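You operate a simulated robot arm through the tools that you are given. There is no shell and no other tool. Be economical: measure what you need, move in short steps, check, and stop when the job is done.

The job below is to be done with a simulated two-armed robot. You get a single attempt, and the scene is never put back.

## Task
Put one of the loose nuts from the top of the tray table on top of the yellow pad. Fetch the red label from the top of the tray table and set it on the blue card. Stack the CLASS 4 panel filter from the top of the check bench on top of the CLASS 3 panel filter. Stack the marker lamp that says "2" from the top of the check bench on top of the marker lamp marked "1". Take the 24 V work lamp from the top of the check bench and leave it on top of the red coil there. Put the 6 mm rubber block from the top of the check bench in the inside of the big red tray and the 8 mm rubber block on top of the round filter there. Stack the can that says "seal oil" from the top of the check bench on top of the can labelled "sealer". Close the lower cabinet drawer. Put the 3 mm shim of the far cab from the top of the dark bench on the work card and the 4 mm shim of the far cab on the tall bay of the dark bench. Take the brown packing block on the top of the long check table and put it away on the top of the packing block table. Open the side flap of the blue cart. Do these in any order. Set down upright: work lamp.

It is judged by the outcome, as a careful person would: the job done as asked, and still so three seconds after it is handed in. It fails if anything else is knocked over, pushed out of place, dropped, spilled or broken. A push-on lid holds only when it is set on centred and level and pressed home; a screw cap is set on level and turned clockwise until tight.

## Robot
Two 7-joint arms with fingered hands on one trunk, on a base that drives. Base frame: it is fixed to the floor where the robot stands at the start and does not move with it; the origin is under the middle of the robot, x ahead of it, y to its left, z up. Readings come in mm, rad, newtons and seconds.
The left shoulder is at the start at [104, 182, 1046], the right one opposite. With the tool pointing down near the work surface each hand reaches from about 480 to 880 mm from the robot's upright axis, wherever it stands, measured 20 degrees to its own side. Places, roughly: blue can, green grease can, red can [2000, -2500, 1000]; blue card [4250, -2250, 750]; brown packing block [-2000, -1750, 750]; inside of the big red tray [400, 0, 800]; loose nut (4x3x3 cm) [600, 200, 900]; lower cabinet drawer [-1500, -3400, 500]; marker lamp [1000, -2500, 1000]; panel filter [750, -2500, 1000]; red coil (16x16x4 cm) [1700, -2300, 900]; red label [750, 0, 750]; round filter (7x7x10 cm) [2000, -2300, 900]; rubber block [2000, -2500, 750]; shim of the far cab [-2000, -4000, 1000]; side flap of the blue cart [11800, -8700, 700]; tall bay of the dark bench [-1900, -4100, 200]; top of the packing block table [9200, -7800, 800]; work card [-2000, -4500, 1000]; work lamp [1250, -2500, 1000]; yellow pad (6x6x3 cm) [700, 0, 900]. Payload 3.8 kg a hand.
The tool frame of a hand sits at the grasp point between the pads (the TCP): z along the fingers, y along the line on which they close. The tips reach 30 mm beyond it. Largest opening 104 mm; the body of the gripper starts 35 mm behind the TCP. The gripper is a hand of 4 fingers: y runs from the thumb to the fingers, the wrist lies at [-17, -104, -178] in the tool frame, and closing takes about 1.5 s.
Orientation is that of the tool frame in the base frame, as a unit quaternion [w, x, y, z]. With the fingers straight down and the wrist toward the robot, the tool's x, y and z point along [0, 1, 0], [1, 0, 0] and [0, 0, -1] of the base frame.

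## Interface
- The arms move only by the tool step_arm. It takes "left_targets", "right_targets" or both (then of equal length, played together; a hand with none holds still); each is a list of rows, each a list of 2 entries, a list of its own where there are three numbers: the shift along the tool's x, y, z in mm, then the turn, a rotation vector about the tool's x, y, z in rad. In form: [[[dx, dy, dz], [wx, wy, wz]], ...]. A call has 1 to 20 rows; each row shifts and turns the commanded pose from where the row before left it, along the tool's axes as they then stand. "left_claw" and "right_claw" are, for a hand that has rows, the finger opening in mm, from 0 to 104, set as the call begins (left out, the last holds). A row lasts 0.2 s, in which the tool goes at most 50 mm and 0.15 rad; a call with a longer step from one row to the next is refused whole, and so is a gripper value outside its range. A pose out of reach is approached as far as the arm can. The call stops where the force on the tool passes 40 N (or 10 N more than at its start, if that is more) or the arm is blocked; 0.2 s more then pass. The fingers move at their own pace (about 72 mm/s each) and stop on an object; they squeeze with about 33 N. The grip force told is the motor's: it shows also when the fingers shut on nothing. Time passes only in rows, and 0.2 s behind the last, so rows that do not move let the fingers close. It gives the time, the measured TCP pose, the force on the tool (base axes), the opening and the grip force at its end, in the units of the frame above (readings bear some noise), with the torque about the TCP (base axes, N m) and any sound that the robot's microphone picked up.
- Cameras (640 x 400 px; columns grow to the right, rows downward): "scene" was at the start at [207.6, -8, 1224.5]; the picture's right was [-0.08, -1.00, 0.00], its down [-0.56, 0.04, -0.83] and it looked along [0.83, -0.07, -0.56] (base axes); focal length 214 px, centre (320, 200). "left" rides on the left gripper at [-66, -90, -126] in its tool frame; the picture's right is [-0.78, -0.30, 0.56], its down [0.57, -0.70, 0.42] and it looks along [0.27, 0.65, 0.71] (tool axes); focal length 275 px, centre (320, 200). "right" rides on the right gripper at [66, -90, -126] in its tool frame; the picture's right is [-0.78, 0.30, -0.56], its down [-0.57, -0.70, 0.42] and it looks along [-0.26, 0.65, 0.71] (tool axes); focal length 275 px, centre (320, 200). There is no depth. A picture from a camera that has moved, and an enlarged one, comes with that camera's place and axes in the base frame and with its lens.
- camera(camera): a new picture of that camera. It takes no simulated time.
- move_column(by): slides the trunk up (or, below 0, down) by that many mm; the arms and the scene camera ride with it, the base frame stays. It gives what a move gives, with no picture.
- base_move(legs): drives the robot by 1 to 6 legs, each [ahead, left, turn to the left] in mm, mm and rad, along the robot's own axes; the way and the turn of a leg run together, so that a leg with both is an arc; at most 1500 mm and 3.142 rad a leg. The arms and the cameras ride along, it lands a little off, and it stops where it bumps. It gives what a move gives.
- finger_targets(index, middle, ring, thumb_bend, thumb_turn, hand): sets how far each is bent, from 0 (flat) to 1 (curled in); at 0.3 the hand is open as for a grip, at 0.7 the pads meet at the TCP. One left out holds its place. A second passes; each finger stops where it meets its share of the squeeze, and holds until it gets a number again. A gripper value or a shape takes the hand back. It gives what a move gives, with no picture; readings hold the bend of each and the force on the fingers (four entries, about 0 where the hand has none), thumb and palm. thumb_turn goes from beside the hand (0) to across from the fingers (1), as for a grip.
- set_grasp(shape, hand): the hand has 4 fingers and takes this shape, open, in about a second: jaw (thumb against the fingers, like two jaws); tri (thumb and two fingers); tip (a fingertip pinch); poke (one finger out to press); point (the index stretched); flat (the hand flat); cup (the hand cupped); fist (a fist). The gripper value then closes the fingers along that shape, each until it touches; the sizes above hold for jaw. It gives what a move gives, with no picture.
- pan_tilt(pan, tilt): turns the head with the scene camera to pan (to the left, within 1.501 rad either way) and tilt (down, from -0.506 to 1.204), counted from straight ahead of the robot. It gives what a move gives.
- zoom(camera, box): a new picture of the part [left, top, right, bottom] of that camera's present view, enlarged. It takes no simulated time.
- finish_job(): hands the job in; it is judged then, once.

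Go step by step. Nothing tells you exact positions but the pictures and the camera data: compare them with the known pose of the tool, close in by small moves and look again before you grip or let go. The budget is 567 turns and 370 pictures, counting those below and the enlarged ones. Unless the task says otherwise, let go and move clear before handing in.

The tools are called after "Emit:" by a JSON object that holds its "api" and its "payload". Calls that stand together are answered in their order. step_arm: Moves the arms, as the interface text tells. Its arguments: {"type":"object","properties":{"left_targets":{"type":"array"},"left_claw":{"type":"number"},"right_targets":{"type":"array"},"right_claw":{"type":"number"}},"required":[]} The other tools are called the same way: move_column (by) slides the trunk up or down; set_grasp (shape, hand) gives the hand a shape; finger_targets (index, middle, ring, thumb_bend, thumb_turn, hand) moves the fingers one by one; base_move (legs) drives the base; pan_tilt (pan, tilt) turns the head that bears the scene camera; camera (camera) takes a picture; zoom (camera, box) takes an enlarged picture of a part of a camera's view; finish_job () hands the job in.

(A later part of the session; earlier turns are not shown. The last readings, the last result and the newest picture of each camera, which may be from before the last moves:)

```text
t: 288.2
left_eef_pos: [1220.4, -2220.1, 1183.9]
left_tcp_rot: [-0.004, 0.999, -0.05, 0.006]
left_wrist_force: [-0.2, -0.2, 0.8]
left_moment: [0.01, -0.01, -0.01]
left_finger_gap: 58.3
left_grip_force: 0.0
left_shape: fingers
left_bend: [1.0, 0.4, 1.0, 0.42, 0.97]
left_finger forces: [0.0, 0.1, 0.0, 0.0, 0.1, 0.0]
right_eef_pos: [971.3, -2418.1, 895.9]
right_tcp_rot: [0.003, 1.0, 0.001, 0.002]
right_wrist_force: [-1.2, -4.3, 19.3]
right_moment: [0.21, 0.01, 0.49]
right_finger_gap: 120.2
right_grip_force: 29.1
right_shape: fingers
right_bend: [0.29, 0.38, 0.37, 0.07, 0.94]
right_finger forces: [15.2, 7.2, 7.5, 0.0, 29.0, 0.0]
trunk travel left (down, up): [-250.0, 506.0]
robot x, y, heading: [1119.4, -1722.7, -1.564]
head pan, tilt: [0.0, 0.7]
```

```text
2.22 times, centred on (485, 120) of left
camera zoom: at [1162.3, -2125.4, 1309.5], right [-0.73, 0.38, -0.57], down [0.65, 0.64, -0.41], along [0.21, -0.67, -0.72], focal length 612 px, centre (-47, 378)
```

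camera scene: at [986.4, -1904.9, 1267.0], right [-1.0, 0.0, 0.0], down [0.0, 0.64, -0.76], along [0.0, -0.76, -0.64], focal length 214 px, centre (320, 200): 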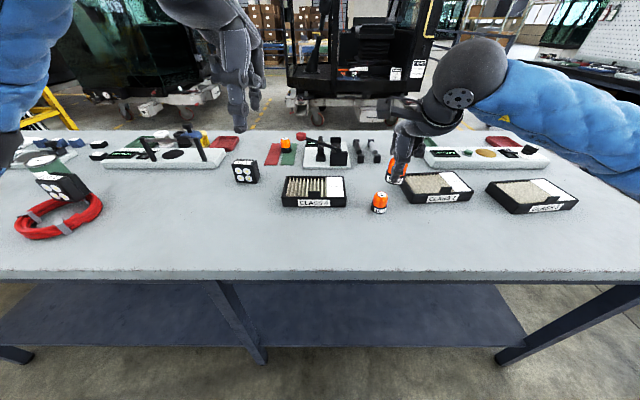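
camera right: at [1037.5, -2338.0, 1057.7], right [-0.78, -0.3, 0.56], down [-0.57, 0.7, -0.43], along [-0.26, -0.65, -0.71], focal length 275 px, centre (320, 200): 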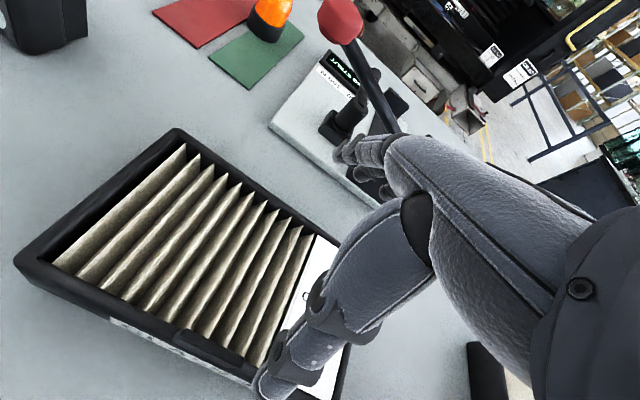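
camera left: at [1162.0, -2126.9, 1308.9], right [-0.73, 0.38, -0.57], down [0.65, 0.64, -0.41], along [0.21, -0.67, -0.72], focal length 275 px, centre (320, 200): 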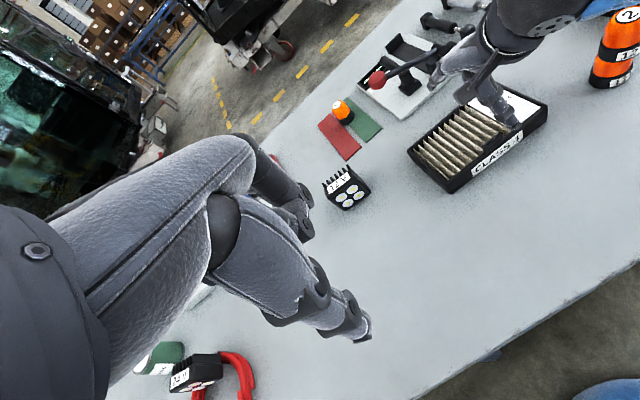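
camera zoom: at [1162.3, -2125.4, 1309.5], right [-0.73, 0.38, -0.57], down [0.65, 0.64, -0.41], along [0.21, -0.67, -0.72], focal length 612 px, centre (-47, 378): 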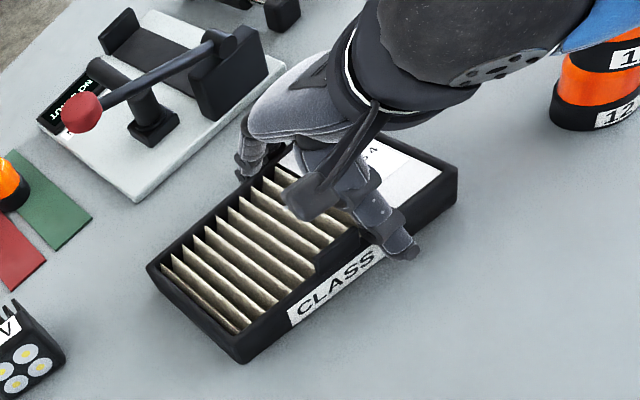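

Contact on all fingers. I'll try a small lift to see if it holds.

Emit:
{"api": "step_arm", "payload": {"right_targets": [[[0, 0, -6], [0, 0, 0]], [[0, 0, -8], [0, 0, 0]], [[0, 0, 0], [0, 0, 0]]]}}

Emit:
{"api": "zoom", "payload": {"camera": "scene", "box": [330, 130, 450, 230]}}

Emit:
{"api": "zoom", "payload": {"camera": "left", "box": [390, 30, 580, 210]}}

```text
t: 289.0
left_eef_pos: [1220.6, -2222.9, 1182.4]
left_tcp_rot: [-0.006, 0.999, -0.05, 0.008]
left_wrist_force: [-0.1, -0.2, 1.1]
left_moment: [-0.03, 0.02, 0.01]
left_finger_gap: 58.3
left_grip_force: 0.1
left_shape: fingers
left_bend: [1.0, 0.4, 1.0, 0.42, 0.97]
left_finger forces: [0.0, 0.0, 0.1, 0.0, 0.1, 0.1]
right_eef_pos: [968.0, -2415.0, 905.0]
right_tcp_rot: [-0.003, 1.0, 0.001, -0.001]
right_wrist_force: [-0.2, -0.4, -1.9]
right_moment: [-0.07, 0.09, 0.01]
right_finger_gap: 119.7
right_grip_force: 24.5
right_shape: fingers
right_bend: [0.29, 0.38, 0.38, 0.1, 0.92]
right_finger forces: [13.0, 6.4, 6.0, 0.1, 23.3, 0.0]
trunk travel left (down, up): [-250.0, 506.0]
robot x, y, heading: [1118.5, -1723.1, -1.563]
head pan, tilt: [0.0, 0.7]
```

```text
4.00 times, centred on (390, 180) of scene
camera zoom: at [1119.5, -1904.3, 1266.9], right [-1.0, -0.01, 0.0], down [0.0, 0.64, -0.76], along [0.01, -0.76, -0.64], focal length 858 px, centre (40, 280)
```

zoom: 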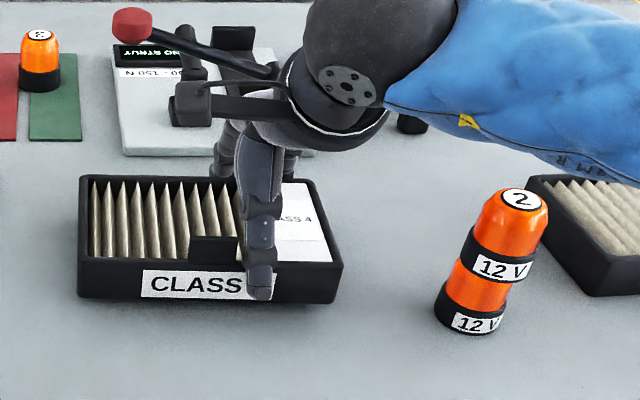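

```text
2.22 times, centred on (485, 120) of left
camera zoom: at [1162.0, -2127.3, 1308.6], right [-0.73, 0.38, -0.57], down [0.65, 0.64, -0.41], along [0.21, -0.67, -0.72], focal length 612 px, centre (-47, 378)
```

zoom: 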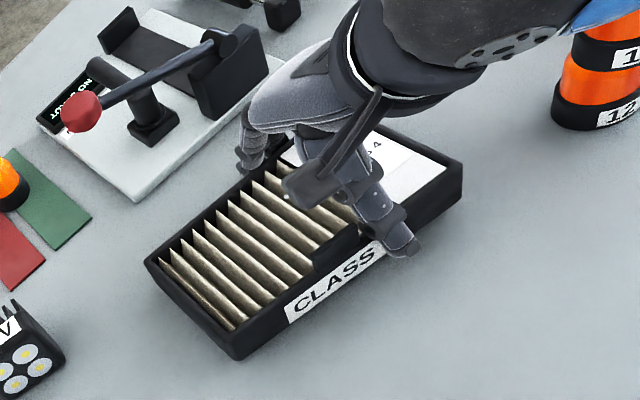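

The filter (about 0.2 kg) lifts. I'll raise it slowly to clear the lamps and check again.

Emit:
{"api": "step_arm", "payload": {"right_targets": [[[0, 0, -20], [0, 0, 0]], [[0, 0, -25], [0, 0, 0]], [[0, 0, -25], [0, 0, 0]], [[0, 0, -25], [0, 0, 0]], [[0, 0, -25], [0, 0, 0]], [[0, 0, -25], [0, 0, 0]], [[0, 0, 0], [0, 0, 0]]]}}

Emit:
{"api": "zoom", "payload": {"camera": "scene", "box": [320, 80, 460, 220]}}

Emit:
{"api": "zoom", "payload": {"camera": "left", "box": [390, 0, 610, 210]}}

```text
t: 290.6
left_eef_pos: [1221.3, -2223.1, 1183.1]
left_tcp_rot: [-0.005, 0.999, -0.051, 0.007]
left_wrist_force: [0.6, -0.2, -0.6]
left_moment: [-0.03, 0.02, 0.02]
left_finger_gap: 58.2
left_grip_force: 0.0
left_shape: fingers
left_bend: [1.0, 0.4, 1.0, 0.42, 0.97]
left_finger forces: [0.0, 0.1, 0.0, 0.0, 0.0, 0.1]
right_eef_pos: [971.6, -2415.2, 1050.6]
right_tcp_rot: [-0.001, 1.0, 0.001, 0.0]
right_wrist_force: [0.7, 0.5, -2.3]
right_moment: [-0.03, 0.05, -0.01]
right_finger_gap: 119.7
right_grip_force: 24.0
right_shape: fingers
right_bend: [0.29, 0.38, 0.38, 0.1, 0.92]
right_finger forces: [12.9, 6.5, 5.8, 0.0, 23.0, 0.0]
trunk travel left (down, up): [-250.0, 506.0]
robot x, y, heading: [1119.4, -1727.7, -1.567]
head pan, tilt: [0.0, 0.7]
```

```text
2.86 times, centred on (390, 150) of scene
camera zoom: at [1119.4, -1904.5, 1266.9], right [-1.0, -0.01, 0.0], down [0.0, 0.64, -0.76], along [0.01, -0.76, -0.64], focal length 613 px, centre (120, 343)
```

zoom: 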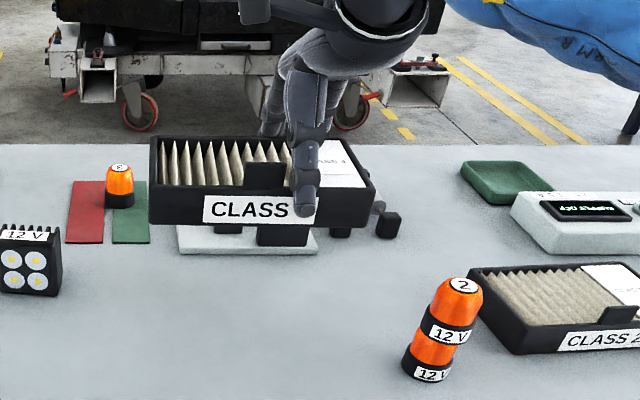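

```text
1.90 times, centred on (500, 105) of left
camera zoom: at [1161.9, -2127.5, 1308.6], right [-0.73, 0.38, -0.57], down [0.65, 0.64, -0.41], along [0.21, -0.67, -0.72], focal length 524 px, centre (-23, 381)
```

zoom: 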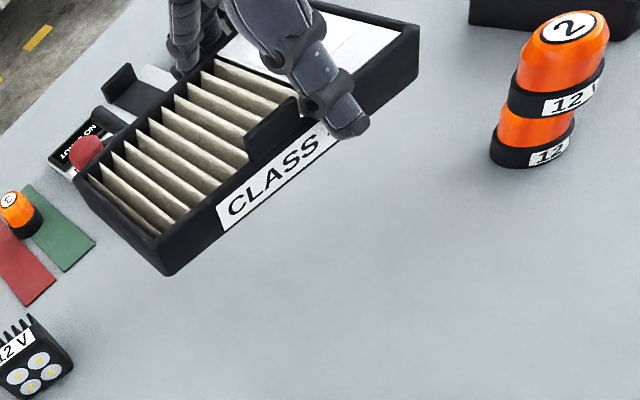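

Level and stable. I'll sidestep right to the CLASS 3 filter.

Emit:
{"api": "base_move", "payload": {"legs": [[0, -630, 0]]}}

Emit:
{"api": "camera", "payload": {"camera": "scene"}}

Emit:
{"api": "zoom", "payload": {"camera": "scene", "box": [330, 90, 470, 230]}}

Emit:
{"api": "zoom", "payload": {"camera": "left", "box": [390, 0, 610, 210]}}

```text
t: 294.0
left_eef_pos: [621.6, -2228.4, 1185.1]
left_tcp_rot: [-0.005, 0.999, -0.045, 0.008]
left_wrist_force: [0.2, 0.4, 0.3]
left_moment: [-0.02, 0.01, 0.04]
left_finger_gap: 58.4
left_grip_force: 0.1
left_shape: fingers
left_bend: [1.0, 0.4, 1.0, 0.42, 0.97]
left_finger forces: [0.0, 0.0, 0.0, 0.0, 0.0, 0.0]
right_eef_pos: [374.9, -2423.9, 1051.4]
right_tcp_rot: [0.0, 1.0, 0.006, 0.0]
right_wrist_force: [-0.1, 0.2, -2.0]
right_moment: [-0.03, 0.08, -0.01]
right_finger_gap: 119.7
right_grip_force: 24.0
right_shape: fingers
right_bend: [0.29, 0.38, 0.38, 0.1, 0.92]
right_finger forces: [12.8, 6.4, 5.9, 0.0, 23.0, 0.0]
trunk travel left (down, up): [-250.0, 506.0]
robot x, y, heading: [513.4, -1733.1, -1.55]
head pan, tilt: [0.0, 0.7]
```

```text
186 pictures are left
camera scene: at [517.3, -1911.9, 1267.0], right [-1.0, -0.02, 0.0], down [-0.01, 0.64, -0.76], along [0.01, -0.76, -0.64], focal length 214 px, centre (320, 200)
```

scene: 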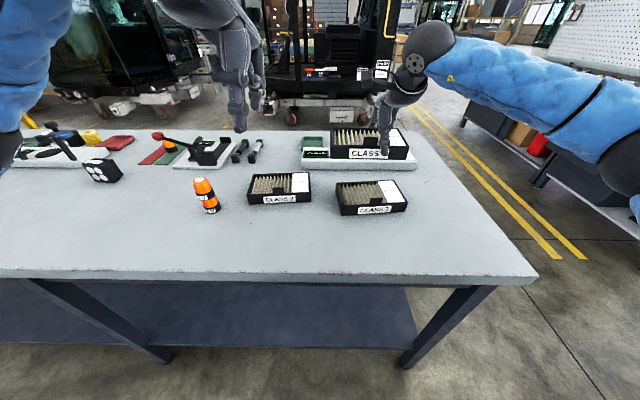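

```text
2.86 times, centred on (400, 160) of scene
camera zoom: at [517.3, -1911.9, 1267.0], right [-1.0, -0.02, 0.0], down [-0.01, 0.64, -0.76], along [0.01, -0.76, -0.64], focal length 613 px, centre (91, 314)
```

zoom: 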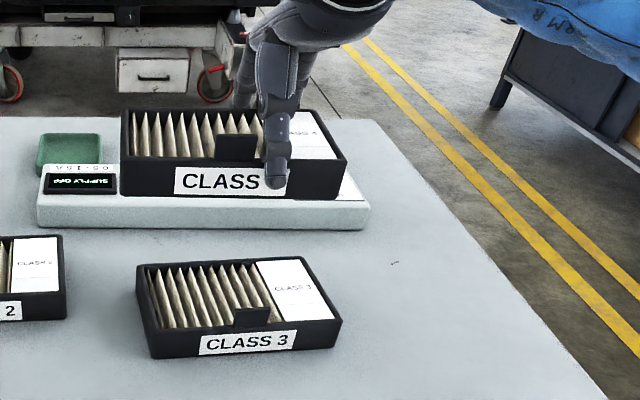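

```text
1.90 times, centred on (500, 105) of left
camera zoom: at [562.2, -2134.5, 1308.7], right [-0.74, 0.37, -0.57], down [0.64, 0.65, -0.41], along [0.22, -0.66, -0.72], focal length 524 px, centre (-23, 381)
```

zoom: 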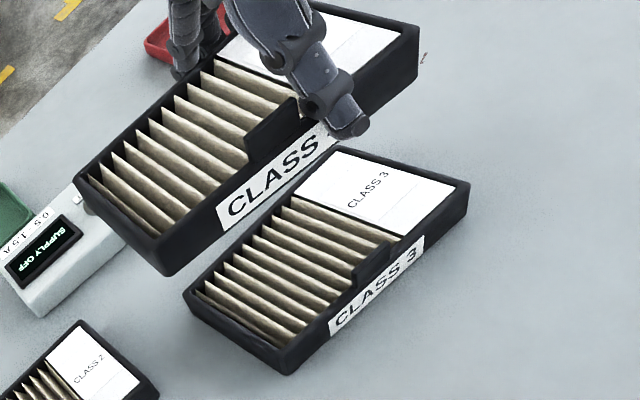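

CLASS 3 is centred at (384, -2403), yawed about 0.1. I'll align CLASS 4 over it, set about 13 mm back so it clears the tab, and lower partway.

Emit:
{"api": "step_arm", "payload": {"right_targets": [[[-12, -8, 0], [0, 0, 0]], [[-12, -8, 0], [0, 0, -0.09]], [[0, 0, 25], [0, 0, 0]], [[0, 0, 25], [0, 0, 0]], [[0, 0, 25], [0, 0, 0]], [[0, 0, 20], [0, 0, 0]], [[0, 0, 0], [0, 0, 0]]]}}

Emit:
{"api": "zoom", "payload": {"camera": "scene", "box": [320, 130, 440, 230]}}

Emit:
{"api": "zoom", "payload": {"camera": "left", "box": [390, 0, 610, 210]}}

```text
t: 295.6
left_eef_pos: [623.0, -2228.6, 1183.8]
left_tcp_rot: [-0.005, 0.999, -0.046, 0.007]
left_wrist_force: [0.6, -0.7, -0.4]
left_moment: [0.01, 0.03, -0.02]
left_finger_gap: 58.4
left_grip_force: 0.1
left_shape: fingers
left_bend: [1.0, 0.4, 1.0, 0.42, 0.97]
left_finger forces: [0.1, 0.0, 0.0, 0.1, 0.1, 0.0]
right_eef_pos: [351.4, -2408.6, 955.4]
right_tcp_rot: [0.0, 0.999, 0.05, 0.0]
right_wrist_force: [0.1, -0.2, -3.2]
right_moment: [-0.06, 0.08, 0.0]
right_finger_gap: 119.4
right_grip_force: 23.5
right_shape: fingers
right_bend: [0.29, 0.39, 0.38, 0.1, 0.92]
right_finger forces: [12.7, 6.5, 5.9, 0.0, 22.7, 0.0]
trunk travel left (down, up): [-250.0, 506.0]
robot x, y, heading: [518.4, -1733.7, -1.554]
head pan, tilt: [0.0, 0.7]
```

```text
4.00 times, centred on (380, 180) of scene
camera zoom: at [517.9, -1911.8, 1267.0], right [-1.0, -0.02, 0.0], down [-0.01, 0.64, -0.76], along [0.01, -0.76, -0.64], focal length 858 px, centre (80, 280)
```

zoom: 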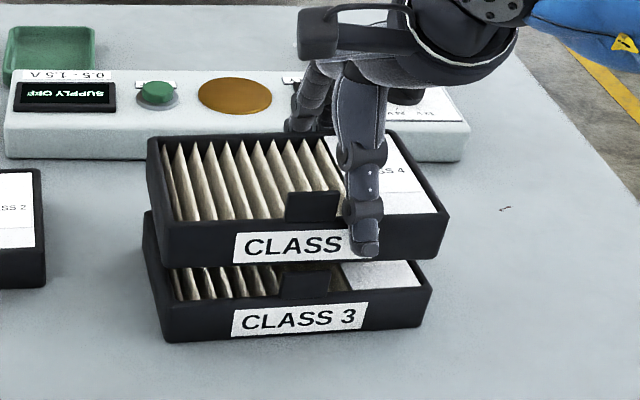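

```text
1.90 times, centred on (500, 105) of left
camera zoom: at [562.9, -2134.3, 1308.8], right [-0.74, 0.37, -0.57], down [0.64, 0.65, -0.41], along [0.22, -0.66, -0.72], focal length 524 px, centre (-23, 381)
```

zoom: 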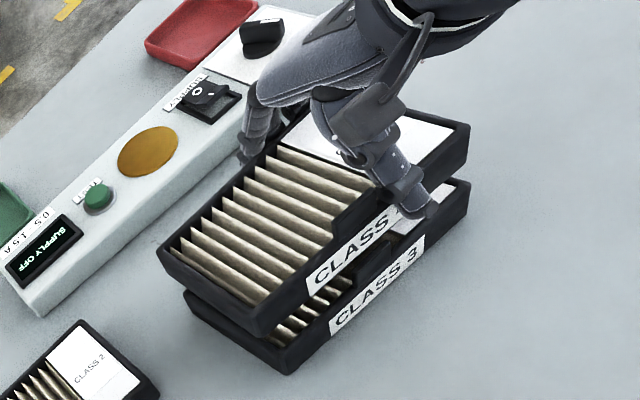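

Class 4's front edge must move about 12 mm farther back to clear the tab. I'll shift and lower.

Emit:
{"api": "step_arm", "payload": {"right_targets": [[[0, 12, 0], [0, 0, -0.02]], [[0, 0, 8], [0, 0, 0]], [[0, 0, 8], [0, 0, 0]], [[0, 0, 0], [0, 0, 0]]]}}

Emit:
{"api": "zoom", "payload": {"camera": "scene", "box": [320, 130, 440, 230]}}

Emit:
{"api": "zoom", "payload": {"camera": "left", "box": [430, 40, 590, 200]}}

```text
t: 296.6
left_eef_pos: [622.4, -2228.8, 1183.9]
left_tcp_rot: [-0.005, 0.999, -0.045, 0.007]
left_wrist_force: [0.7, -1.1, -0.1]
left_moment: [-0.02, 0.04, -0.02]
left_finger_gap: 58.4
left_grip_force: 0.0
left_shape: fingers
left_bend: [1.0, 0.4, 1.0, 0.42, 0.97]
left_finger forces: [0.0, 0.0, 0.0, 0.0, 0.1, 0.0]
right_eef_pos: [353.4, -2420.4, 941.0]
right_tcp_rot: [0.0, 0.998, 0.061, 0.001]
right_wrist_force: [0.0, -0.1, -1.6]
right_moment: [-0.04, 0.05, 0.01]
right_finger_gap: 119.6
right_grip_force: 24.0
right_shape: fingers
right_bend: [0.29, 0.39, 0.38, 0.1, 0.92]
right_finger forces: [12.7, 6.5, 5.8, 0.0, 22.6, 0.0]
trunk travel left (down, up): [-250.0, 506.0]
robot x, y, heading: [514.4, -1732.0, -1.552]
head pan, tilt: [0.0, 0.7]
```

```text
4.00 times, centred on (380, 180) of scene
camera zoom: at [517.8, -1911.8, 1267.0], right [-1.0, -0.02, 0.0], down [-0.01, 0.64, -0.76], along [0.01, -0.76, -0.64], focal length 858 px, centre (80, 280)
```

zoom: 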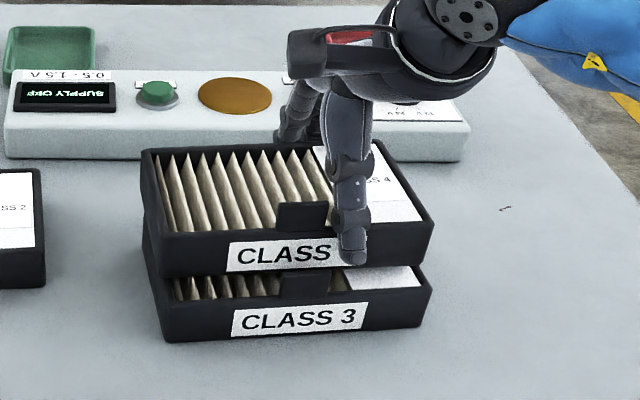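

```text
2.50 times, centred on (510, 120) of left
camera zoom: at [562.8, -2134.4, 1308.8], right [-0.74, 0.37, -0.57], down [0.64, 0.65, -0.41], along [0.22, -0.66, -0.72], focal length 688 px, centre (-155, 400)
```

zoom: 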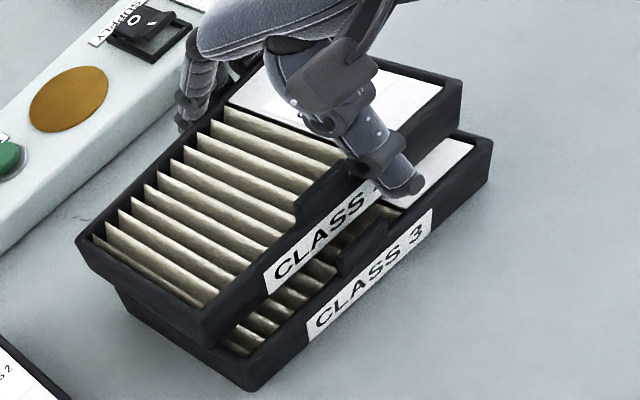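

Emit:
{"api": "step_arm", "payload": {"right_targets": [[[0, 6, 0], [0, 0, 0]], [[0, 0, 5], [0, 0, 0]], [[0, 0, 4], [0, 0, 0]], [[0, 0, 0], [0, 0, 0]]]}}

Emit:
{"api": "zoom", "payload": {"camera": "left", "box": [430, 40, 590, 200]}}

```text
t: 297.6
left_eef_pos: [622.1, -2228.5, 1184.5]
left_tcp_rot: [-0.004, 0.999, -0.045, 0.007]
left_wrist_force: [-0.2, -0.6, -1.1]
left_moment: [-0.04, 0.02, 0.0]
left_finger_gap: 58.5
left_grip_force: 0.0
left_shape: fingers
left_bend: [1.0, 0.4, 1.0, 0.42, 0.97]
left_finger forces: [0.0, 0.0, 0.1, 0.0, 0.1, 0.1]
right_eef_pos: [353.5, -2426.2, 932.3]
right_tcp_rot: [0.001, 0.998, 0.062, 0.001]
right_wrist_force: [0.3, -0.9, 5.0]
right_moment: [0.23, 0.02, 0.01]
right_finger_gap: 119.6
right_grip_force: 25.9
right_shape: fingers
right_bend: [0.29, 0.39, 0.38, 0.1, 0.92]
right_finger forces: [13.8, 6.5, 6.1, 0.0, 25.7, 0.0]
trunk travel left (down, up): [-250.0, 506.0]
robot x, y, heading: [512.1, -1729.9, -1.556]
head pan, tilt: [0.0, 0.7]
```

```text
2.50 times, centred on (510, 120) of left
camera zoom: at [563.0, -2133.7, 1309.1], right [-0.74, 0.37, -0.57], down [0.64, 0.65, -0.41], along [0.22, -0.66, -0.72], focal length 688 px, centre (-155, 400)
```

zoom: 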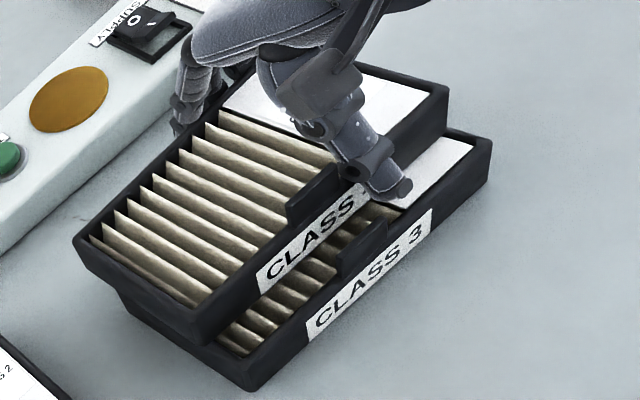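

Emit:
{"api": "zoom", "payload": {"camera": "scene", "box": [320, 130, 440, 230]}}

```text
4.00 times, centred on (380, 180) of scene
camera zoom: at [518.0, -1911.2, 1267.2], right [-1.0, -0.02, 0.0], down [-0.01, 0.64, -0.77], along [0.01, -0.76, -0.64], focal length 858 px, centre (80, 280)
```

zoom: 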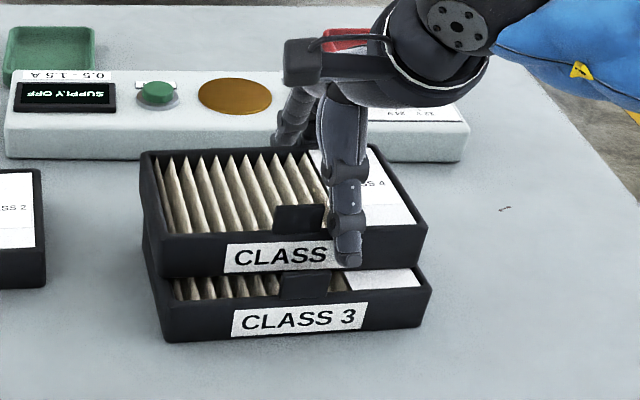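

It's resting about 25 mm back. I'll lift slightly, bring it 10 mm forward, and set it down.

Emit:
{"api": "step_arm", "payload": {"right_targets": [[[0, 0, -6], [0, 0, 0]], [[0, -10, 0], [0, 0, 0]], [[0, 0, 4], [0, 0, 0]], [[0, 0, 3], [0, 0, 0]], [[0, 0, 0], [0, 0, 0]]]}}

Emit:
{"api": "zoom", "payload": {"camera": "scene", "box": [320, 130, 440, 230]}}

```text
t: 298.8
left_eef_pos: [623.6, -2227.9, 1183.2]
left_tcp_rot: [-0.004, 0.999, -0.046, 0.008]
left_wrist_force: [-0.1, 0.8, -0.7]
left_moment: [0.0, -0.04, 0.0]
left_finger_gap: 58.4
left_grip_force: 0.0
left_shape: fingers
left_bend: [1.0, 0.4, 1.0, 0.42, 0.97]
left_finger forces: [0.0, 0.1, 0.0, 0.1, 0.1, 0.0]
right_eef_pos: [352.9, -2417.3, 933.5]
right_tcp_rot: [0.002, 0.998, 0.06, 0.0]
right_wrist_force: [-0.8, -0.6, 7.5]
right_moment: [0.35, 0.02, -0.04]
right_finger_gap: 119.5
right_grip_force: 26.4
right_shape: fingers
right_bend: [0.29, 0.39, 0.38, 0.1, 0.92]
right_finger forces: [14.2, 6.4, 6.1, 0.0, 27.0, 0.0]
trunk travel left (down, up): [-250.0, 506.0]
robot x, y, heading: [512.6, -1730.1, -1.55]
head pan, tilt: [0.0, 0.7]
```

```text
4.00 times, centred on (380, 180) of scene
camera zoom: at [518.0, -1910.9, 1267.2], right [-1.0, -0.02, 0.0], down [-0.01, 0.64, -0.77], along [0.01, -0.77, -0.64], focal length 858 px, centre (80, 280)
```

zoom: 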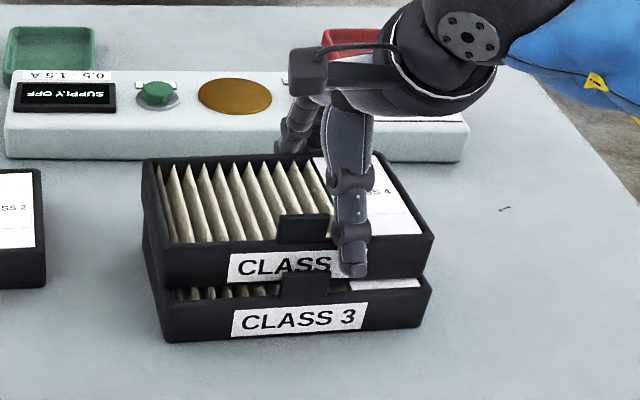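

Set behind the tab and in contact. I'll release by opening the fingers wide.

Emit:
{"api": "finger_targets", "payload": {"hand": "right", "index": 0.12, "middle": 0.12, "ring": 0.12, "thumb_bend": 0}}

Emit:
{"api": "step_arm", "payload": {"right_targets": [[[0, 0, -15], [0, 0, 0]], [[0, 0, -40], [0, 0, 0]], [[0, 0, -45], [0, 0, 0]], [[0, 0, -45], [0, 0, 0]], [[0, -40, -20], [0, 0, 0]], [[0, -40, 0], [0, 0, 0]]]}}

Emit:
{"api": "zoom", "payload": {"camera": "scene", "box": [320, 130, 440, 230]}}

Emit:
{"api": "zoom", "payload": {"camera": "left", "box": [430, 40, 590, 200]}}

```text
t: 299.8
left_eef_pos: [623.1, -2227.9, 1184.7]
left_tcp_rot: [-0.004, 0.999, -0.046, 0.007]
left_wrist_force: [0.0, -0.1, -0.1]
left_moment: [0.01, 0.0, 0.01]
left_finger_gap: 58.2
left_grip_force: 0.0
left_shape: fingers
left_bend: [1.0, 0.4, 1.0, 0.42, 0.97]
left_finger forces: [0.0, 0.1, 0.0, 0.0, 0.0, 0.1]
right_eef_pos: [352.8, -2415.9, 932.0]
right_tcp_rot: [0.0, 0.998, 0.061, 0.0]
right_wrist_force: [1.3, 1.2, 2.0]
right_moment: [0.16, 0.01, -0.08]
right_finger_gap: 146.9
right_grip_force: 0.8
right_shape: fingers
right_bend: [0.12, 0.12, 0.12, 0.0, 0.94]
right_finger forces: [0.0, 0.0, 0.0, 0.1, 2.6, 0.0]
trunk travel left (down, up): [-250.0, 506.0]
robot x, y, heading: [512.6, -1731.1, -1.553]
head pan, tilt: [0.0, 0.7]
```

```text
t: 301.2
left_eef_pos: [621.9, -2229.0, 1183.8]
left_tcp_rot: [-0.005, 0.999, -0.045, 0.008]
left_wrist_force: [0.1, -0.2, 0.1]
left_moment: [-0.03, 0.0, -0.04]
left_finger_gap: 58.5
left_grip_force: 0.0
left_shape: fingers
left_bend: [1.0, 0.4, 1.0, 0.42, 0.97]
left_finger forces: [0.0, 0.0, 0.1, 0.0, 0.0, 0.1]
right_eef_pos: [344.4, -2333.1, 1096.3]
right_tcp_rot: [-0.001, 0.998, 0.062, 0.0]
right_wrist_force: [1.2, -0.2, 0.8]
right_moment: [-0.03, 0.0, 0.0]
right_finger_gap: 146.7
right_grip_force: 0.0
right_shape: fingers
right_bend: [0.12, 0.12, 0.12, 0.0, 0.94]
right_finger forces: [0.0, 0.0, 0.0, 0.0, 0.0, 0.0]
trunk travel left (down, up): [-250.0, 506.0]
robot x, y, heading: [511.3, -1733.5, -1.555]
head pan, tilt: [0.0, 0.7]
```

```text
4.00 times, centred on (380, 180) of scene
camera zoom: at [517.7, -1911.4, 1267.0], right [-1.0, -0.02, 0.0], down [-0.01, 0.64, -0.76], along [0.01, -0.76, -0.64], focal length 858 px, centre (80, 280)
```

zoom: 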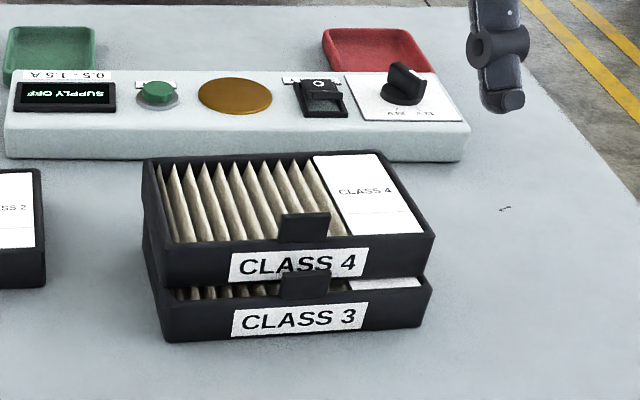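

```text
2.50 times, centred on (510, 120) of left
camera zoom: at [562.7, -2133.9, 1308.9], right [-0.74, 0.37, -0.57], down [0.64, 0.65, -0.41], along [0.22, -0.66, -0.72], focal length 688 px, centre (-155, 400)
```

zoom: 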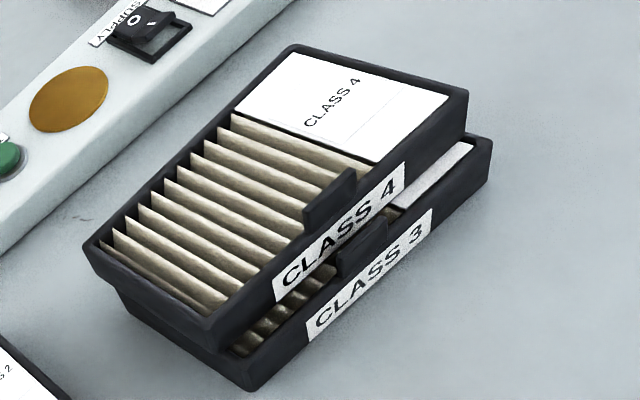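

CLASS 4 is stacked on CLASS 3. The 6 mm block lies near the far edge, so I'll drive around the bench's right end and approach from behind.

Emit:
{"api": "base_move", "payload": {"legs": [[0, -900, -0.015], [1500, 0, 0], [250, 0, 0]]}}

Emit:
{"api": "pan_tilt", "payload": {"pan": 0.6, "tilt": 0.45}}

Emit:
{"api": "camera", "payload": {"camera": "scene"}}

Emit:
{"api": "pan_tilt", "payload": {"pan": -0.8, "tilt": 0.45}}

Emit:
{"api": "camera", "payload": {"camera": "scene"}}

```text
t: 314.4
left_eef_pos: [-167.8, -3959.3, 1183.0]
left_tcp_rot: [-0.005, 1.0, -0.016, 0.007]
left_wrist_force: [0.1, 0.0, -0.4]
left_moment: [0.0, 0.02, -0.01]
left_finger_gap: 58.5
left_grip_force: 0.0
left_shape: fingers
left_bend: [1.0, 0.4, 1.0, 0.42, 0.97]
left_finger forces: [0.0, 0.0, 0.0, 0.0, 0.0, 0.0]
right_eef_pos: [-439.1, -4081.3, 1095.1]
right_tcp_rot: [-0.001, 0.996, 0.091, 0.0]
right_wrist_force: [-0.4, 0.1, -0.3]
right_moment: [0.01, 0.01, -0.01]
right_finger_gap: 146.4
right_grip_force: 0.0
right_shape: fingers
right_bend: [0.12, 0.12, 0.12, 0.0, 0.94]
right_finger forces: [0.0, 0.0, 0.0, 0.1, 0.0, 0.1]
trunk travel left (down, up): [-250.0, 506.0]
robot x, y, heading: [-311.1, -3466.1, -1.492]
head pan, tilt: [0.0, 0.7]
```

```text
t: 315.4
left_eef_pos: [-167.2, -3958.4, 1183.5]
left_tcp_rot: [-0.006, 1.0, -0.016, 0.008]
left_wrist_force: [0.0, -0.3, -0.4]
left_moment: [0.01, 0.03, 0.01]
left_finger_gap: 58.1
left_grip_force: 0.0
left_shape: fingers
left_bend: [1.0, 0.4, 1.0, 0.42, 0.97]
left_finger forces: [0.0, 0.1, 0.0, 0.0, 0.0, 0.0]
right_eef_pos: [-438.8, -4080.8, 1096.7]
right_tcp_rot: [0.001, 0.996, 0.09, 0.0]
right_wrist_force: [-0.3, 0.2, 0.1]
right_moment: [0.03, -0.01, 0.02]
right_finger_gap: 146.7
right_grip_force: 0.1
right_shape: fingers
right_bend: [0.12, 0.12, 0.12, 0.0, 0.94]
right_finger forces: [0.1, 0.1, 0.1, 0.0, 0.1, 0.1]
trunk travel left (down, up): [-250.0, 506.0]
robot x, y, heading: [-304.2, -3471.9, -1.494]
head pan, tilt: [0.6, 0.45]
```

```text
174 pictures are left
camera scene: at [-239.8, -3635.3, 1289.2], right [-0.78, -0.63, 0.0], down [-0.27, 0.34, -0.9], along [0.56, -0.7, -0.44], focal length 214 px, centre (320, 200)
```

scene: 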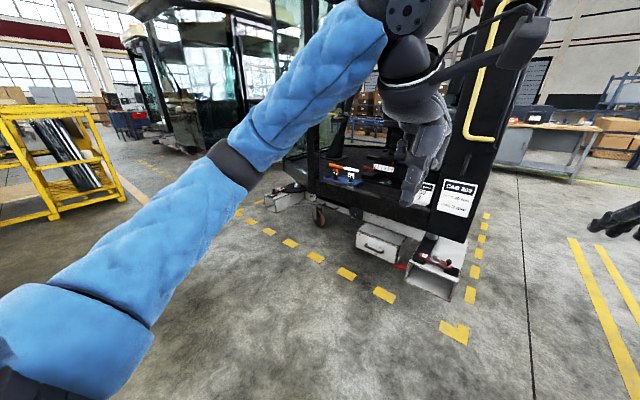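

```text
t: 316.9
left_eef_pos: [-168.7, -3959.0, 1184.0]
left_tcp_rot: [-0.005, 1.0, -0.015, 0.007]
left_wrist_force: [0.4, -1.0, 0.2]
left_moment: [-0.01, -0.01, -0.01]
left_finger_gap: 58.5
left_grip_force: 0.0
left_shape: fingers
left_bend: [1.0, 0.4, 1.0, 0.42, 0.97]
left_finger forces: [0.0, 0.0, 0.0, 0.0, 0.0, 0.1]
right_eef_pos: [-439.6, -4079.3, 1095.3]
right_tcp_rot: [0.0, 0.996, 0.091, 0.0]
right_wrist_force: [0.2, 0.2, -0.8]
right_moment: [0.04, 0.01, -0.02]
right_finger_gap: 146.5
right_grip_force: 0.1
right_shape: fingers
right_bend: [0.12, 0.12, 0.12, 0.0, 0.94]
right_finger forces: [0.0, 0.0, 0.0, 0.1, 0.0, 0.0]
trunk travel left (down, up): [-250.0, 506.0]
robot x, y, heading: [-305.2, -3470.3, -1.491]
head pan, tilt: [-0.799, 0.45]
```

```text
173 pictures are left
camera scene: at [-358.1, -3632.7, 1289.2], right [-0.75, 0.66, 0.0], down [0.29, 0.33, -0.9], along [-0.59, -0.68, -0.44], focal length 214 px, centre (320, 200)
```

scene: 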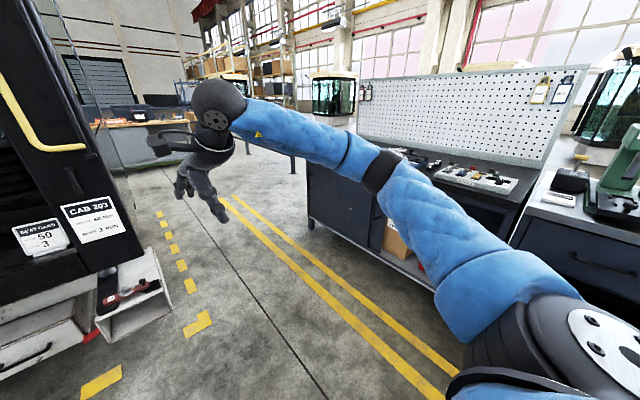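

Plenty of room behind. I'll turn around to face the bench and strafe along its back side.

Emit:
{"api": "base_move", "payload": {"legs": [[0, 0, 3.06], [0, -1050, 0], [0, -1000, 0]]}}

Emit:
{"api": "finger_targets", "payload": {"hand": "right", "index": 1, "middle": 0.3, "ring": 1, "thumb_bend": 0.3}}

Emit:
{"api": "pan_tilt", "payload": {"pan": -0.1, "tilt": 0.65}}

Emit:
{"api": "camera", "payload": {"camera": "scene"}}

Emit:
{"api": "camera", "payload": {"camera": "right"}}

```text
t: 334.4
left_eef_pos: [1683.3, -3000.6, 1183.7]
left_tcp_rot: [-0.008, 0.058, 0.998, -0.005]
left_wrist_force: [0.3, 0.3, -0.7]
left_moment: [0.06, 0.0, 0.01]
left_finger_gap: 58.3
left_grip_force: 0.1
left_shape: fingers
left_bend: [1.0, 0.4, 1.0, 0.42, 0.97]
left_finger forces: [0.0, 0.0, 0.0, 0.1, 0.1, 0.0]
right_eef_pos: [1965.1, -2902.9, 1096.2]
right_tcp_rot: [0.0, -0.047, 0.999, 0.0]
right_wrist_force: [-0.3, -0.4, -0.3]
right_moment: [-0.02, 0.02, 0.0]
right_finger_gap: 146.7
right_grip_force: 0.0
right_shape: fingers
right_bend: [0.12, 0.12, 0.12, 0.0, 0.94]
right_finger forces: [0.0, 0.0, 0.0, 0.0, 0.1, 0.0]
trunk travel left (down, up): [-250.0, 506.0]
robot x, y, heading: [1780.5, -3502.2, 1.558]
head pan, tilt: [-0.799, 0.45]
```

```text
t: 335.4
left_eef_pos: [1681.7, -2999.7, 1184.1]
left_tcp_rot: [-0.007, 0.058, 0.998, -0.005]
left_wrist_force: [0.8, 0.1, -0.9]
left_moment: [-0.02, 0.01, -0.01]
left_finger_gap: 58.2
left_grip_force: 0.1
left_shape: fingers
left_bend: [1.0, 0.4, 1.0, 0.42, 0.97]
left_finger forces: [0.0, 0.1, 0.0, 0.1, 0.1, 0.0]
right_eef_pos: [1963.2, -2903.1, 1095.3]
right_tcp_rot: [0.001, -0.047, 0.999, 0.001]
right_wrist_force: [-0.4, -0.5, 0.3]
right_moment: [-0.01, 0.01, 0.05]
right_finger_gap: 65.2
right_grip_force: 0.0
right_shape: fingers
right_bend: [1.0, 0.3, 1.0, 0.3, 0.94]
right_finger forces: [0.0, 0.1, 0.0, 0.1, 0.1, 0.1]
trunk travel left (down, up): [-250.0, 506.0]
robot x, y, heading: [1779.0, -3500.0, 1.562]
head pan, tilt: [-0.799, 0.45]
```

```text
t: 336.4
left_eef_pos: [1680.7, -3001.4, 1184.8]
left_tcp_rot: [-0.007, 0.059, 0.998, -0.004]
left_wrist_force: [-0.1, 0.2, 0.7]
left_moment: [-0.02, -0.01, 0.02]
left_finger_gap: 58.3
left_grip_force: 0.0
left_shape: fingers
left_bend: [1.0, 0.4, 1.0, 0.42, 0.97]
left_finger forces: [0.1, 0.0, 0.0, 0.0, 0.0, 0.1]
right_eef_pos: [1962.9, -2902.9, 1096.5]
right_tcp_rot: [0.0, -0.047, 0.999, 0.0]
right_wrist_force: [-0.5, -0.4, -0.2]
right_moment: [0.03, -0.03, 0.0]
right_finger_gap: 64.8
right_grip_force: 0.1
right_shape: fingers
right_bend: [1.0, 0.3, 1.0, 0.3, 0.94]
right_finger forces: [0.0, 0.0, 0.0, 0.1, 0.0, 0.0]
trunk travel left (down, up): [-250.0, 506.0]
robot x, y, heading: [1777.8, -3499.5, 1.559]
head pan, tilt: [-0.099, 0.649]
```

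```text
172 pictures are left
camera scene: at [1789.3, -3320.9, 1271.4], right [0.99, -0.11, 0.0], down [-0.07, -0.6, -0.8], along [0.09, 0.79, -0.6], focal length 214 px, centre (320, 200)
```

scene: 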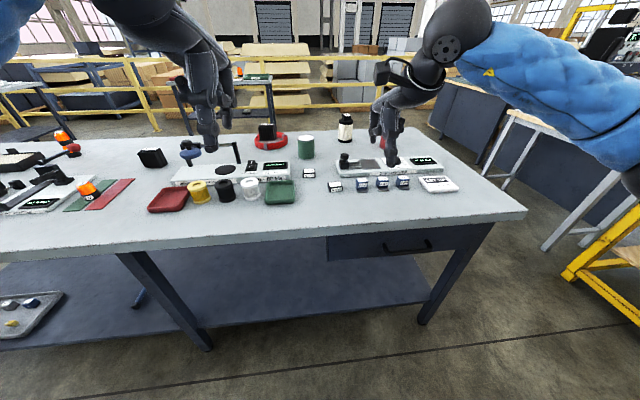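

```text
171 pictures are left
camera right: at [1905.5, -2998.9, 1221.7], right [0.74, 0.37, 0.56], down [0.64, -0.64, -0.42], along [0.2, 0.67, -0.71], focal length 275 px, centre (320, 200)
```

right: 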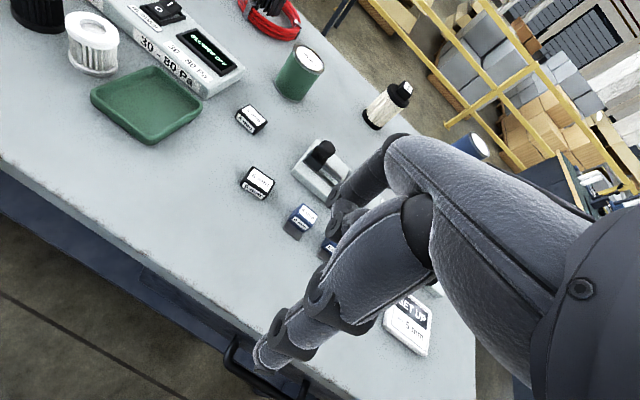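

Emit:
{"api": "zoom", "payload": {"camera": "right", "box": [215, 85, 345, 255]}}

Emit:
{"api": "zoom", "payload": {"camera": "scene", "box": [290, 150, 400, 210]}}

```text
2.35 times, centred on (280, 170) of right
camera zoom: at [1905.5, -2998.9, 1221.7], right [0.74, 0.37, 0.56], down [0.64, -0.64, -0.42], along [0.2, 0.67, -0.71], focal length 648 px, centre (414, 271)
```

zoom: 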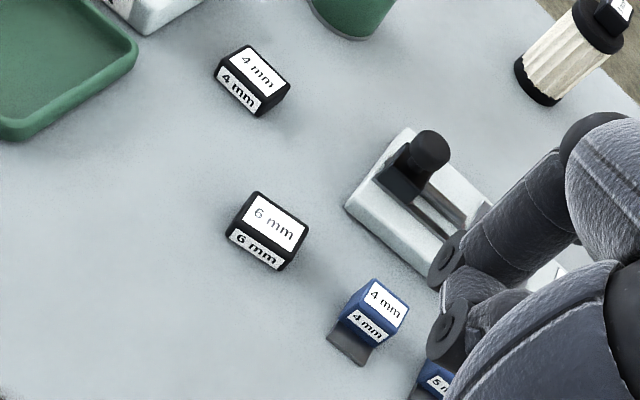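

```text
5.82 times, centred on (345, 180) of scene
camera zoom: at [1789.3, -3320.9, 1271.4], right [0.99, -0.11, 0.0], down [-0.07, -0.6, -0.8], along [0.09, 0.79, -0.6], focal length 1248 px, centre (174, 316)
```

zoom: 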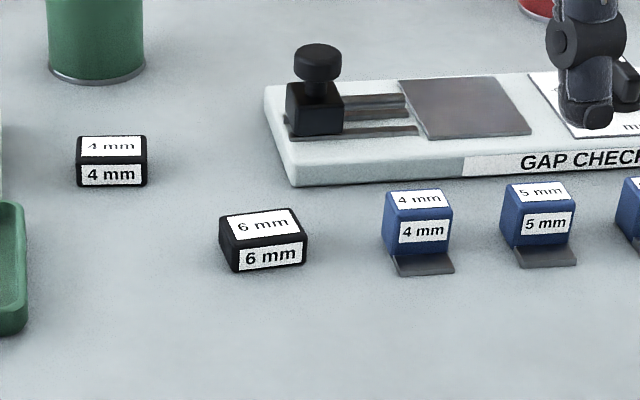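

The 6 mm rubber block is at (1905, -2719). I'll move the right hand over it.

Emit:
{"api": "step_arm", "payload": {"right_targets": [[[8, 38, 10], [0, 0, 0]], [[8, 38, 10], [0, 0, 0]], [[8, 38, 20], [0, 0, 0]], [[8, 38, 20], [0, 0, 0]], [[8, 36, 20], [0, 0, 0]], [[0, 0, 45], [0, 0, 0]], [[0, 0, 45], [0, 0, 0]], [[0, 0, 10], [0, 0, 0]], [[0, 0, 0], [0, 0, 0]]]}}

Emit:
{"api": "zoom", "payload": {"camera": "right", "box": [220, 160, 420, 400]}}

Emit:
{"api": "zoom", "payload": {"camera": "scene", "box": [290, 130, 400, 220]}}

```text
t: 338.4
left_eef_pos: [1682.9, -3000.0, 1182.8]
left_tcp_rot: [-0.007, 0.059, 0.998, -0.004]
left_wrist_force: [0.3, -0.6, 0.6]
left_moment: [0.02, 0.02, -0.03]
left_finger_gap: 58.4
left_grip_force: 0.1
left_shape: fingers
left_bend: [1.0, 0.4, 1.0, 0.42, 0.97]
left_finger forces: [0.1, 0.1, 0.0, 0.1, 0.0, 0.1]
right_eef_pos: [1904.4, -2719.8, 915.5]
right_tcp_rot: [0.001, -0.047, 0.999, 0.0]
right_wrist_force: [-0.3, 0.1, -0.6]
right_moment: [-0.01, 0.0, 0.0]
right_finger_gap: 64.9
right_grip_force: 0.1
right_shape: fingers
right_bend: [1.0, 0.3, 1.0, 0.3, 0.94]
right_finger forces: [0.0, 0.0, 0.0, 0.1, 0.0, 0.0]
trunk travel left (down, up): [-250.0, 506.0]
robot x, y, heading: [1773.3, -3500.2, 1.562]
head pan, tilt: [-0.099, 0.649]
```

```text
1.67 times, centred on (320, 280) of right
camera zoom: at [1846.4, -2816.0, 1040.1], right [0.74, 0.37, 0.56], down [0.64, -0.64, -0.42], along [0.2, 0.67, -0.71], focal length 459 px, centre (320, 67)
```

zoom: 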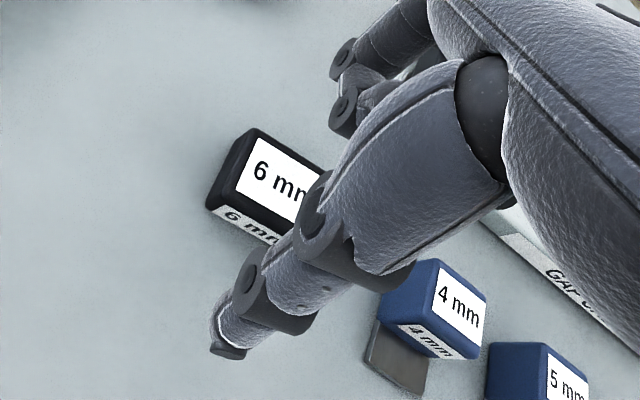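

```text
4.44 times, centred on (345, 175) of scene
camera zoom: at [1789.0, -3320.8, 1271.3], right [0.99, -0.11, 0.0], down [-0.07, -0.6, -0.8], along [0.09, 0.79, -0.6], focal length 953 px, centre (209, 311)
```

zoom: 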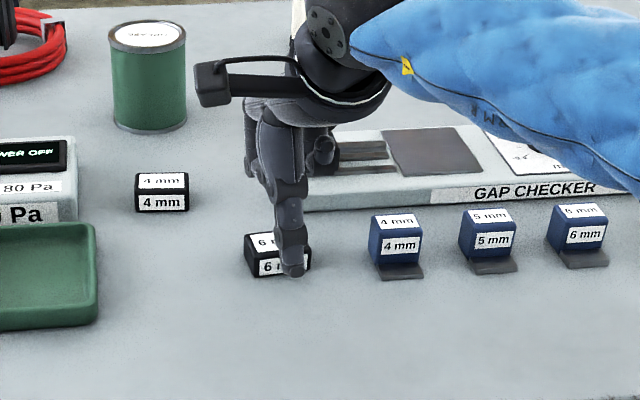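

Emit:
{"api": "step_arm", "payload": {"right_targets": [[[1, 0, 12], [0, 0, 0]], [[0, 0, 11], [0, 0, 0]], [[0, 0, 0], [0, 0, 0]]]}}

Emit:
{"api": "finger_targets", "payload": {"hand": "right", "middle": 0.78, "thumb_bend": 0.75}}

Emit:
{"api": "step_arm", "payload": {"right_targets": [[[0, 0, -15], [0, 0, 0]], [[0, 0, -40], [0, 0, 0]], [[0, 0, -40], [0, 0, 0]], [[0, 0, -40], [0, 0, 0]], [[0, 0, -40], [0, 0, 0]], [[0, 0, 0], [0, 0, 0]]]}}

Emit:
{"api": "zoom", "payload": {"camera": "right", "box": [220, 160, 420, 400]}}

Emit:
{"api": "zoom", "payload": {"camera": "scene", "box": [290, 80, 400, 220]}}

```text
t: 339.2
left_eef_pos: [1682.3, -3000.4, 1182.5]
left_tcp_rot: [-0.007, 0.058, 0.998, -0.005]
left_wrist_force: [-0.2, -0.1, 0.0]
left_moment: [0.02, 0.01, -0.01]
left_finger_gap: 58.1
left_grip_force: 0.1
left_shape: fingers
left_bend: [1.0, 0.4, 1.0, 0.42, 0.97]
left_finger forces: [0.1, 0.0, 0.0, 0.0, 0.0, 0.0]
right_eef_pos: [1903.8, -2719.7, 892.9]
right_tcp_rot: [0.0, -0.047, 0.999, 0.0]
right_wrist_force: [-0.7, -0.2, -0.2]
right_moment: [0.02, -0.02, -0.02]
right_finger_gap: 65.1
right_grip_force: 0.0
right_shape: fingers
right_bend: [1.0, 0.3, 1.0, 0.3, 0.94]
right_finger forces: [0.0, 0.1, 0.0, 0.0, 0.0, 0.1]
trunk travel left (down, up): [-250.0, 506.0]
robot x, y, heading: [1775.7, -3500.2, 1.563]
head pan, tilt: [-0.099, 0.649]
```

```text
t: 340.2
left_eef_pos: [1681.5, -3001.2, 1182.7]
left_tcp_rot: [-0.007, 0.058, 0.998, -0.005]
left_wrist_force: [-0.5, 0.6, -0.3]
left_moment: [0.0, -0.02, -0.01]
left_finger_gap: 58.1
left_grip_force: 0.1
left_shape: fingers
left_bend: [1.0, 0.4, 1.0, 0.42, 0.97]
left_finger forces: [0.0, 0.0, 0.1, 0.0, 0.0, 0.0]
right_eef_pos: [1905.1, -2720.4, 893.4]
right_tcp_rot: [0.0, -0.047, 0.999, -0.001]
right_wrist_force: [-0.1, -1.0, -0.5]
right_moment: [-0.01, 0.01, 0.04]
right_finger_gap: 48.5
right_grip_force: 15.1
right_shape: fingers
right_bend: [1.0, 0.61, 1.0, 0.66, 0.9]
right_finger forces: [0.0, 15.6, 0.0, 0.0, 15.5, 0.0]
trunk travel left (down, up): [-250.0, 506.0]
robot x, y, heading: [1777.3, -3501.0, 1.563]
head pan, tilt: [-0.099, 0.649]
```

```text
t: 341.6
left_eef_pos: [1683.6, -3000.4, 1183.9]
left_tcp_rot: [-0.008, 0.058, 0.998, -0.004]
left_wrist_force: [0.2, -0.4, 0.0]
left_moment: [-0.02, 0.04, 0.03]
left_finger_gap: 58.4
left_grip_force: 0.1
left_shape: fingers
left_bend: [1.0, 0.4, 1.0, 0.42, 0.97]
left_finger forces: [0.0, 0.0, 0.0, 0.0, 0.1, 0.0]
right_eef_pos: [1905.9, -2721.6, 1065.3]
right_tcp_rot: [0.0, -0.047, 0.999, -0.001]
right_wrist_force: [-0.1, -0.2, -1.2]
right_moment: [-0.01, 0.01, 0.03]
right_finger_gap: 47.9
right_grip_force: 14.9
right_shape: fingers
right_bend: [1.0, 0.61, 1.0, 0.66, 0.9]
right_finger forces: [0.1, 15.3, 0.0, 0.0, 15.2, 0.0]
trunk travel left (down, up): [-250.0, 506.0]
robot x, y, heading: [1777.6, -3499.1, 1.563]
head pan, tilt: [-0.099, 0.649]
```

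```text
1.67 times, centred on (320, 280) of right
camera zoom: at [1848.3, -2817.8, 1190.8], right [0.74, 0.37, 0.56], down [0.64, -0.64, -0.42], along [0.2, 0.67, -0.71], focal length 459 px, centre (320, 67)
```

zoom: 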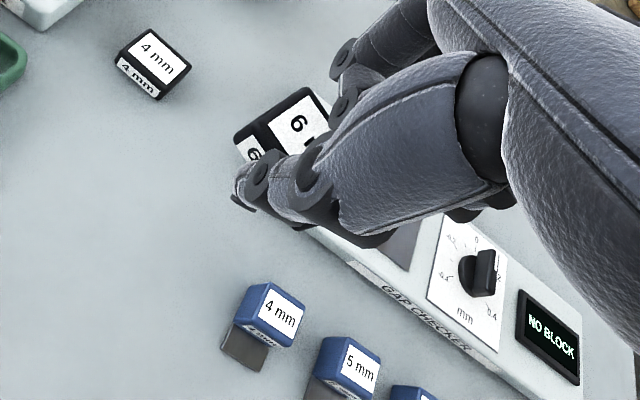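

```text
2.86 times, centred on (345, 150) of scene
camera zoom: at [1789.7, -3320.5, 1271.2], right [0.99, -0.11, 0.0], down [-0.07, -0.6, -0.8], along [0.09, 0.79, -0.61], focal length 613 px, centre (249, 343)
```

zoom: 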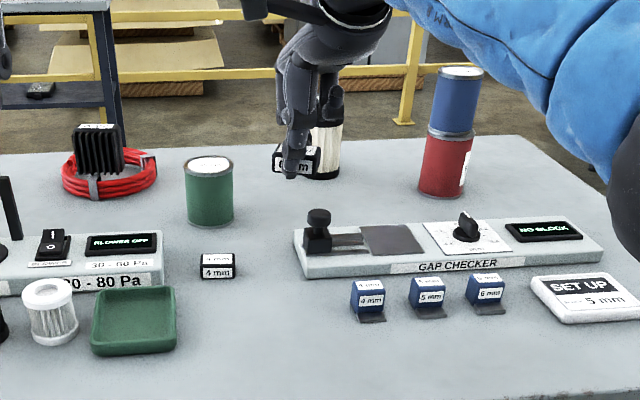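

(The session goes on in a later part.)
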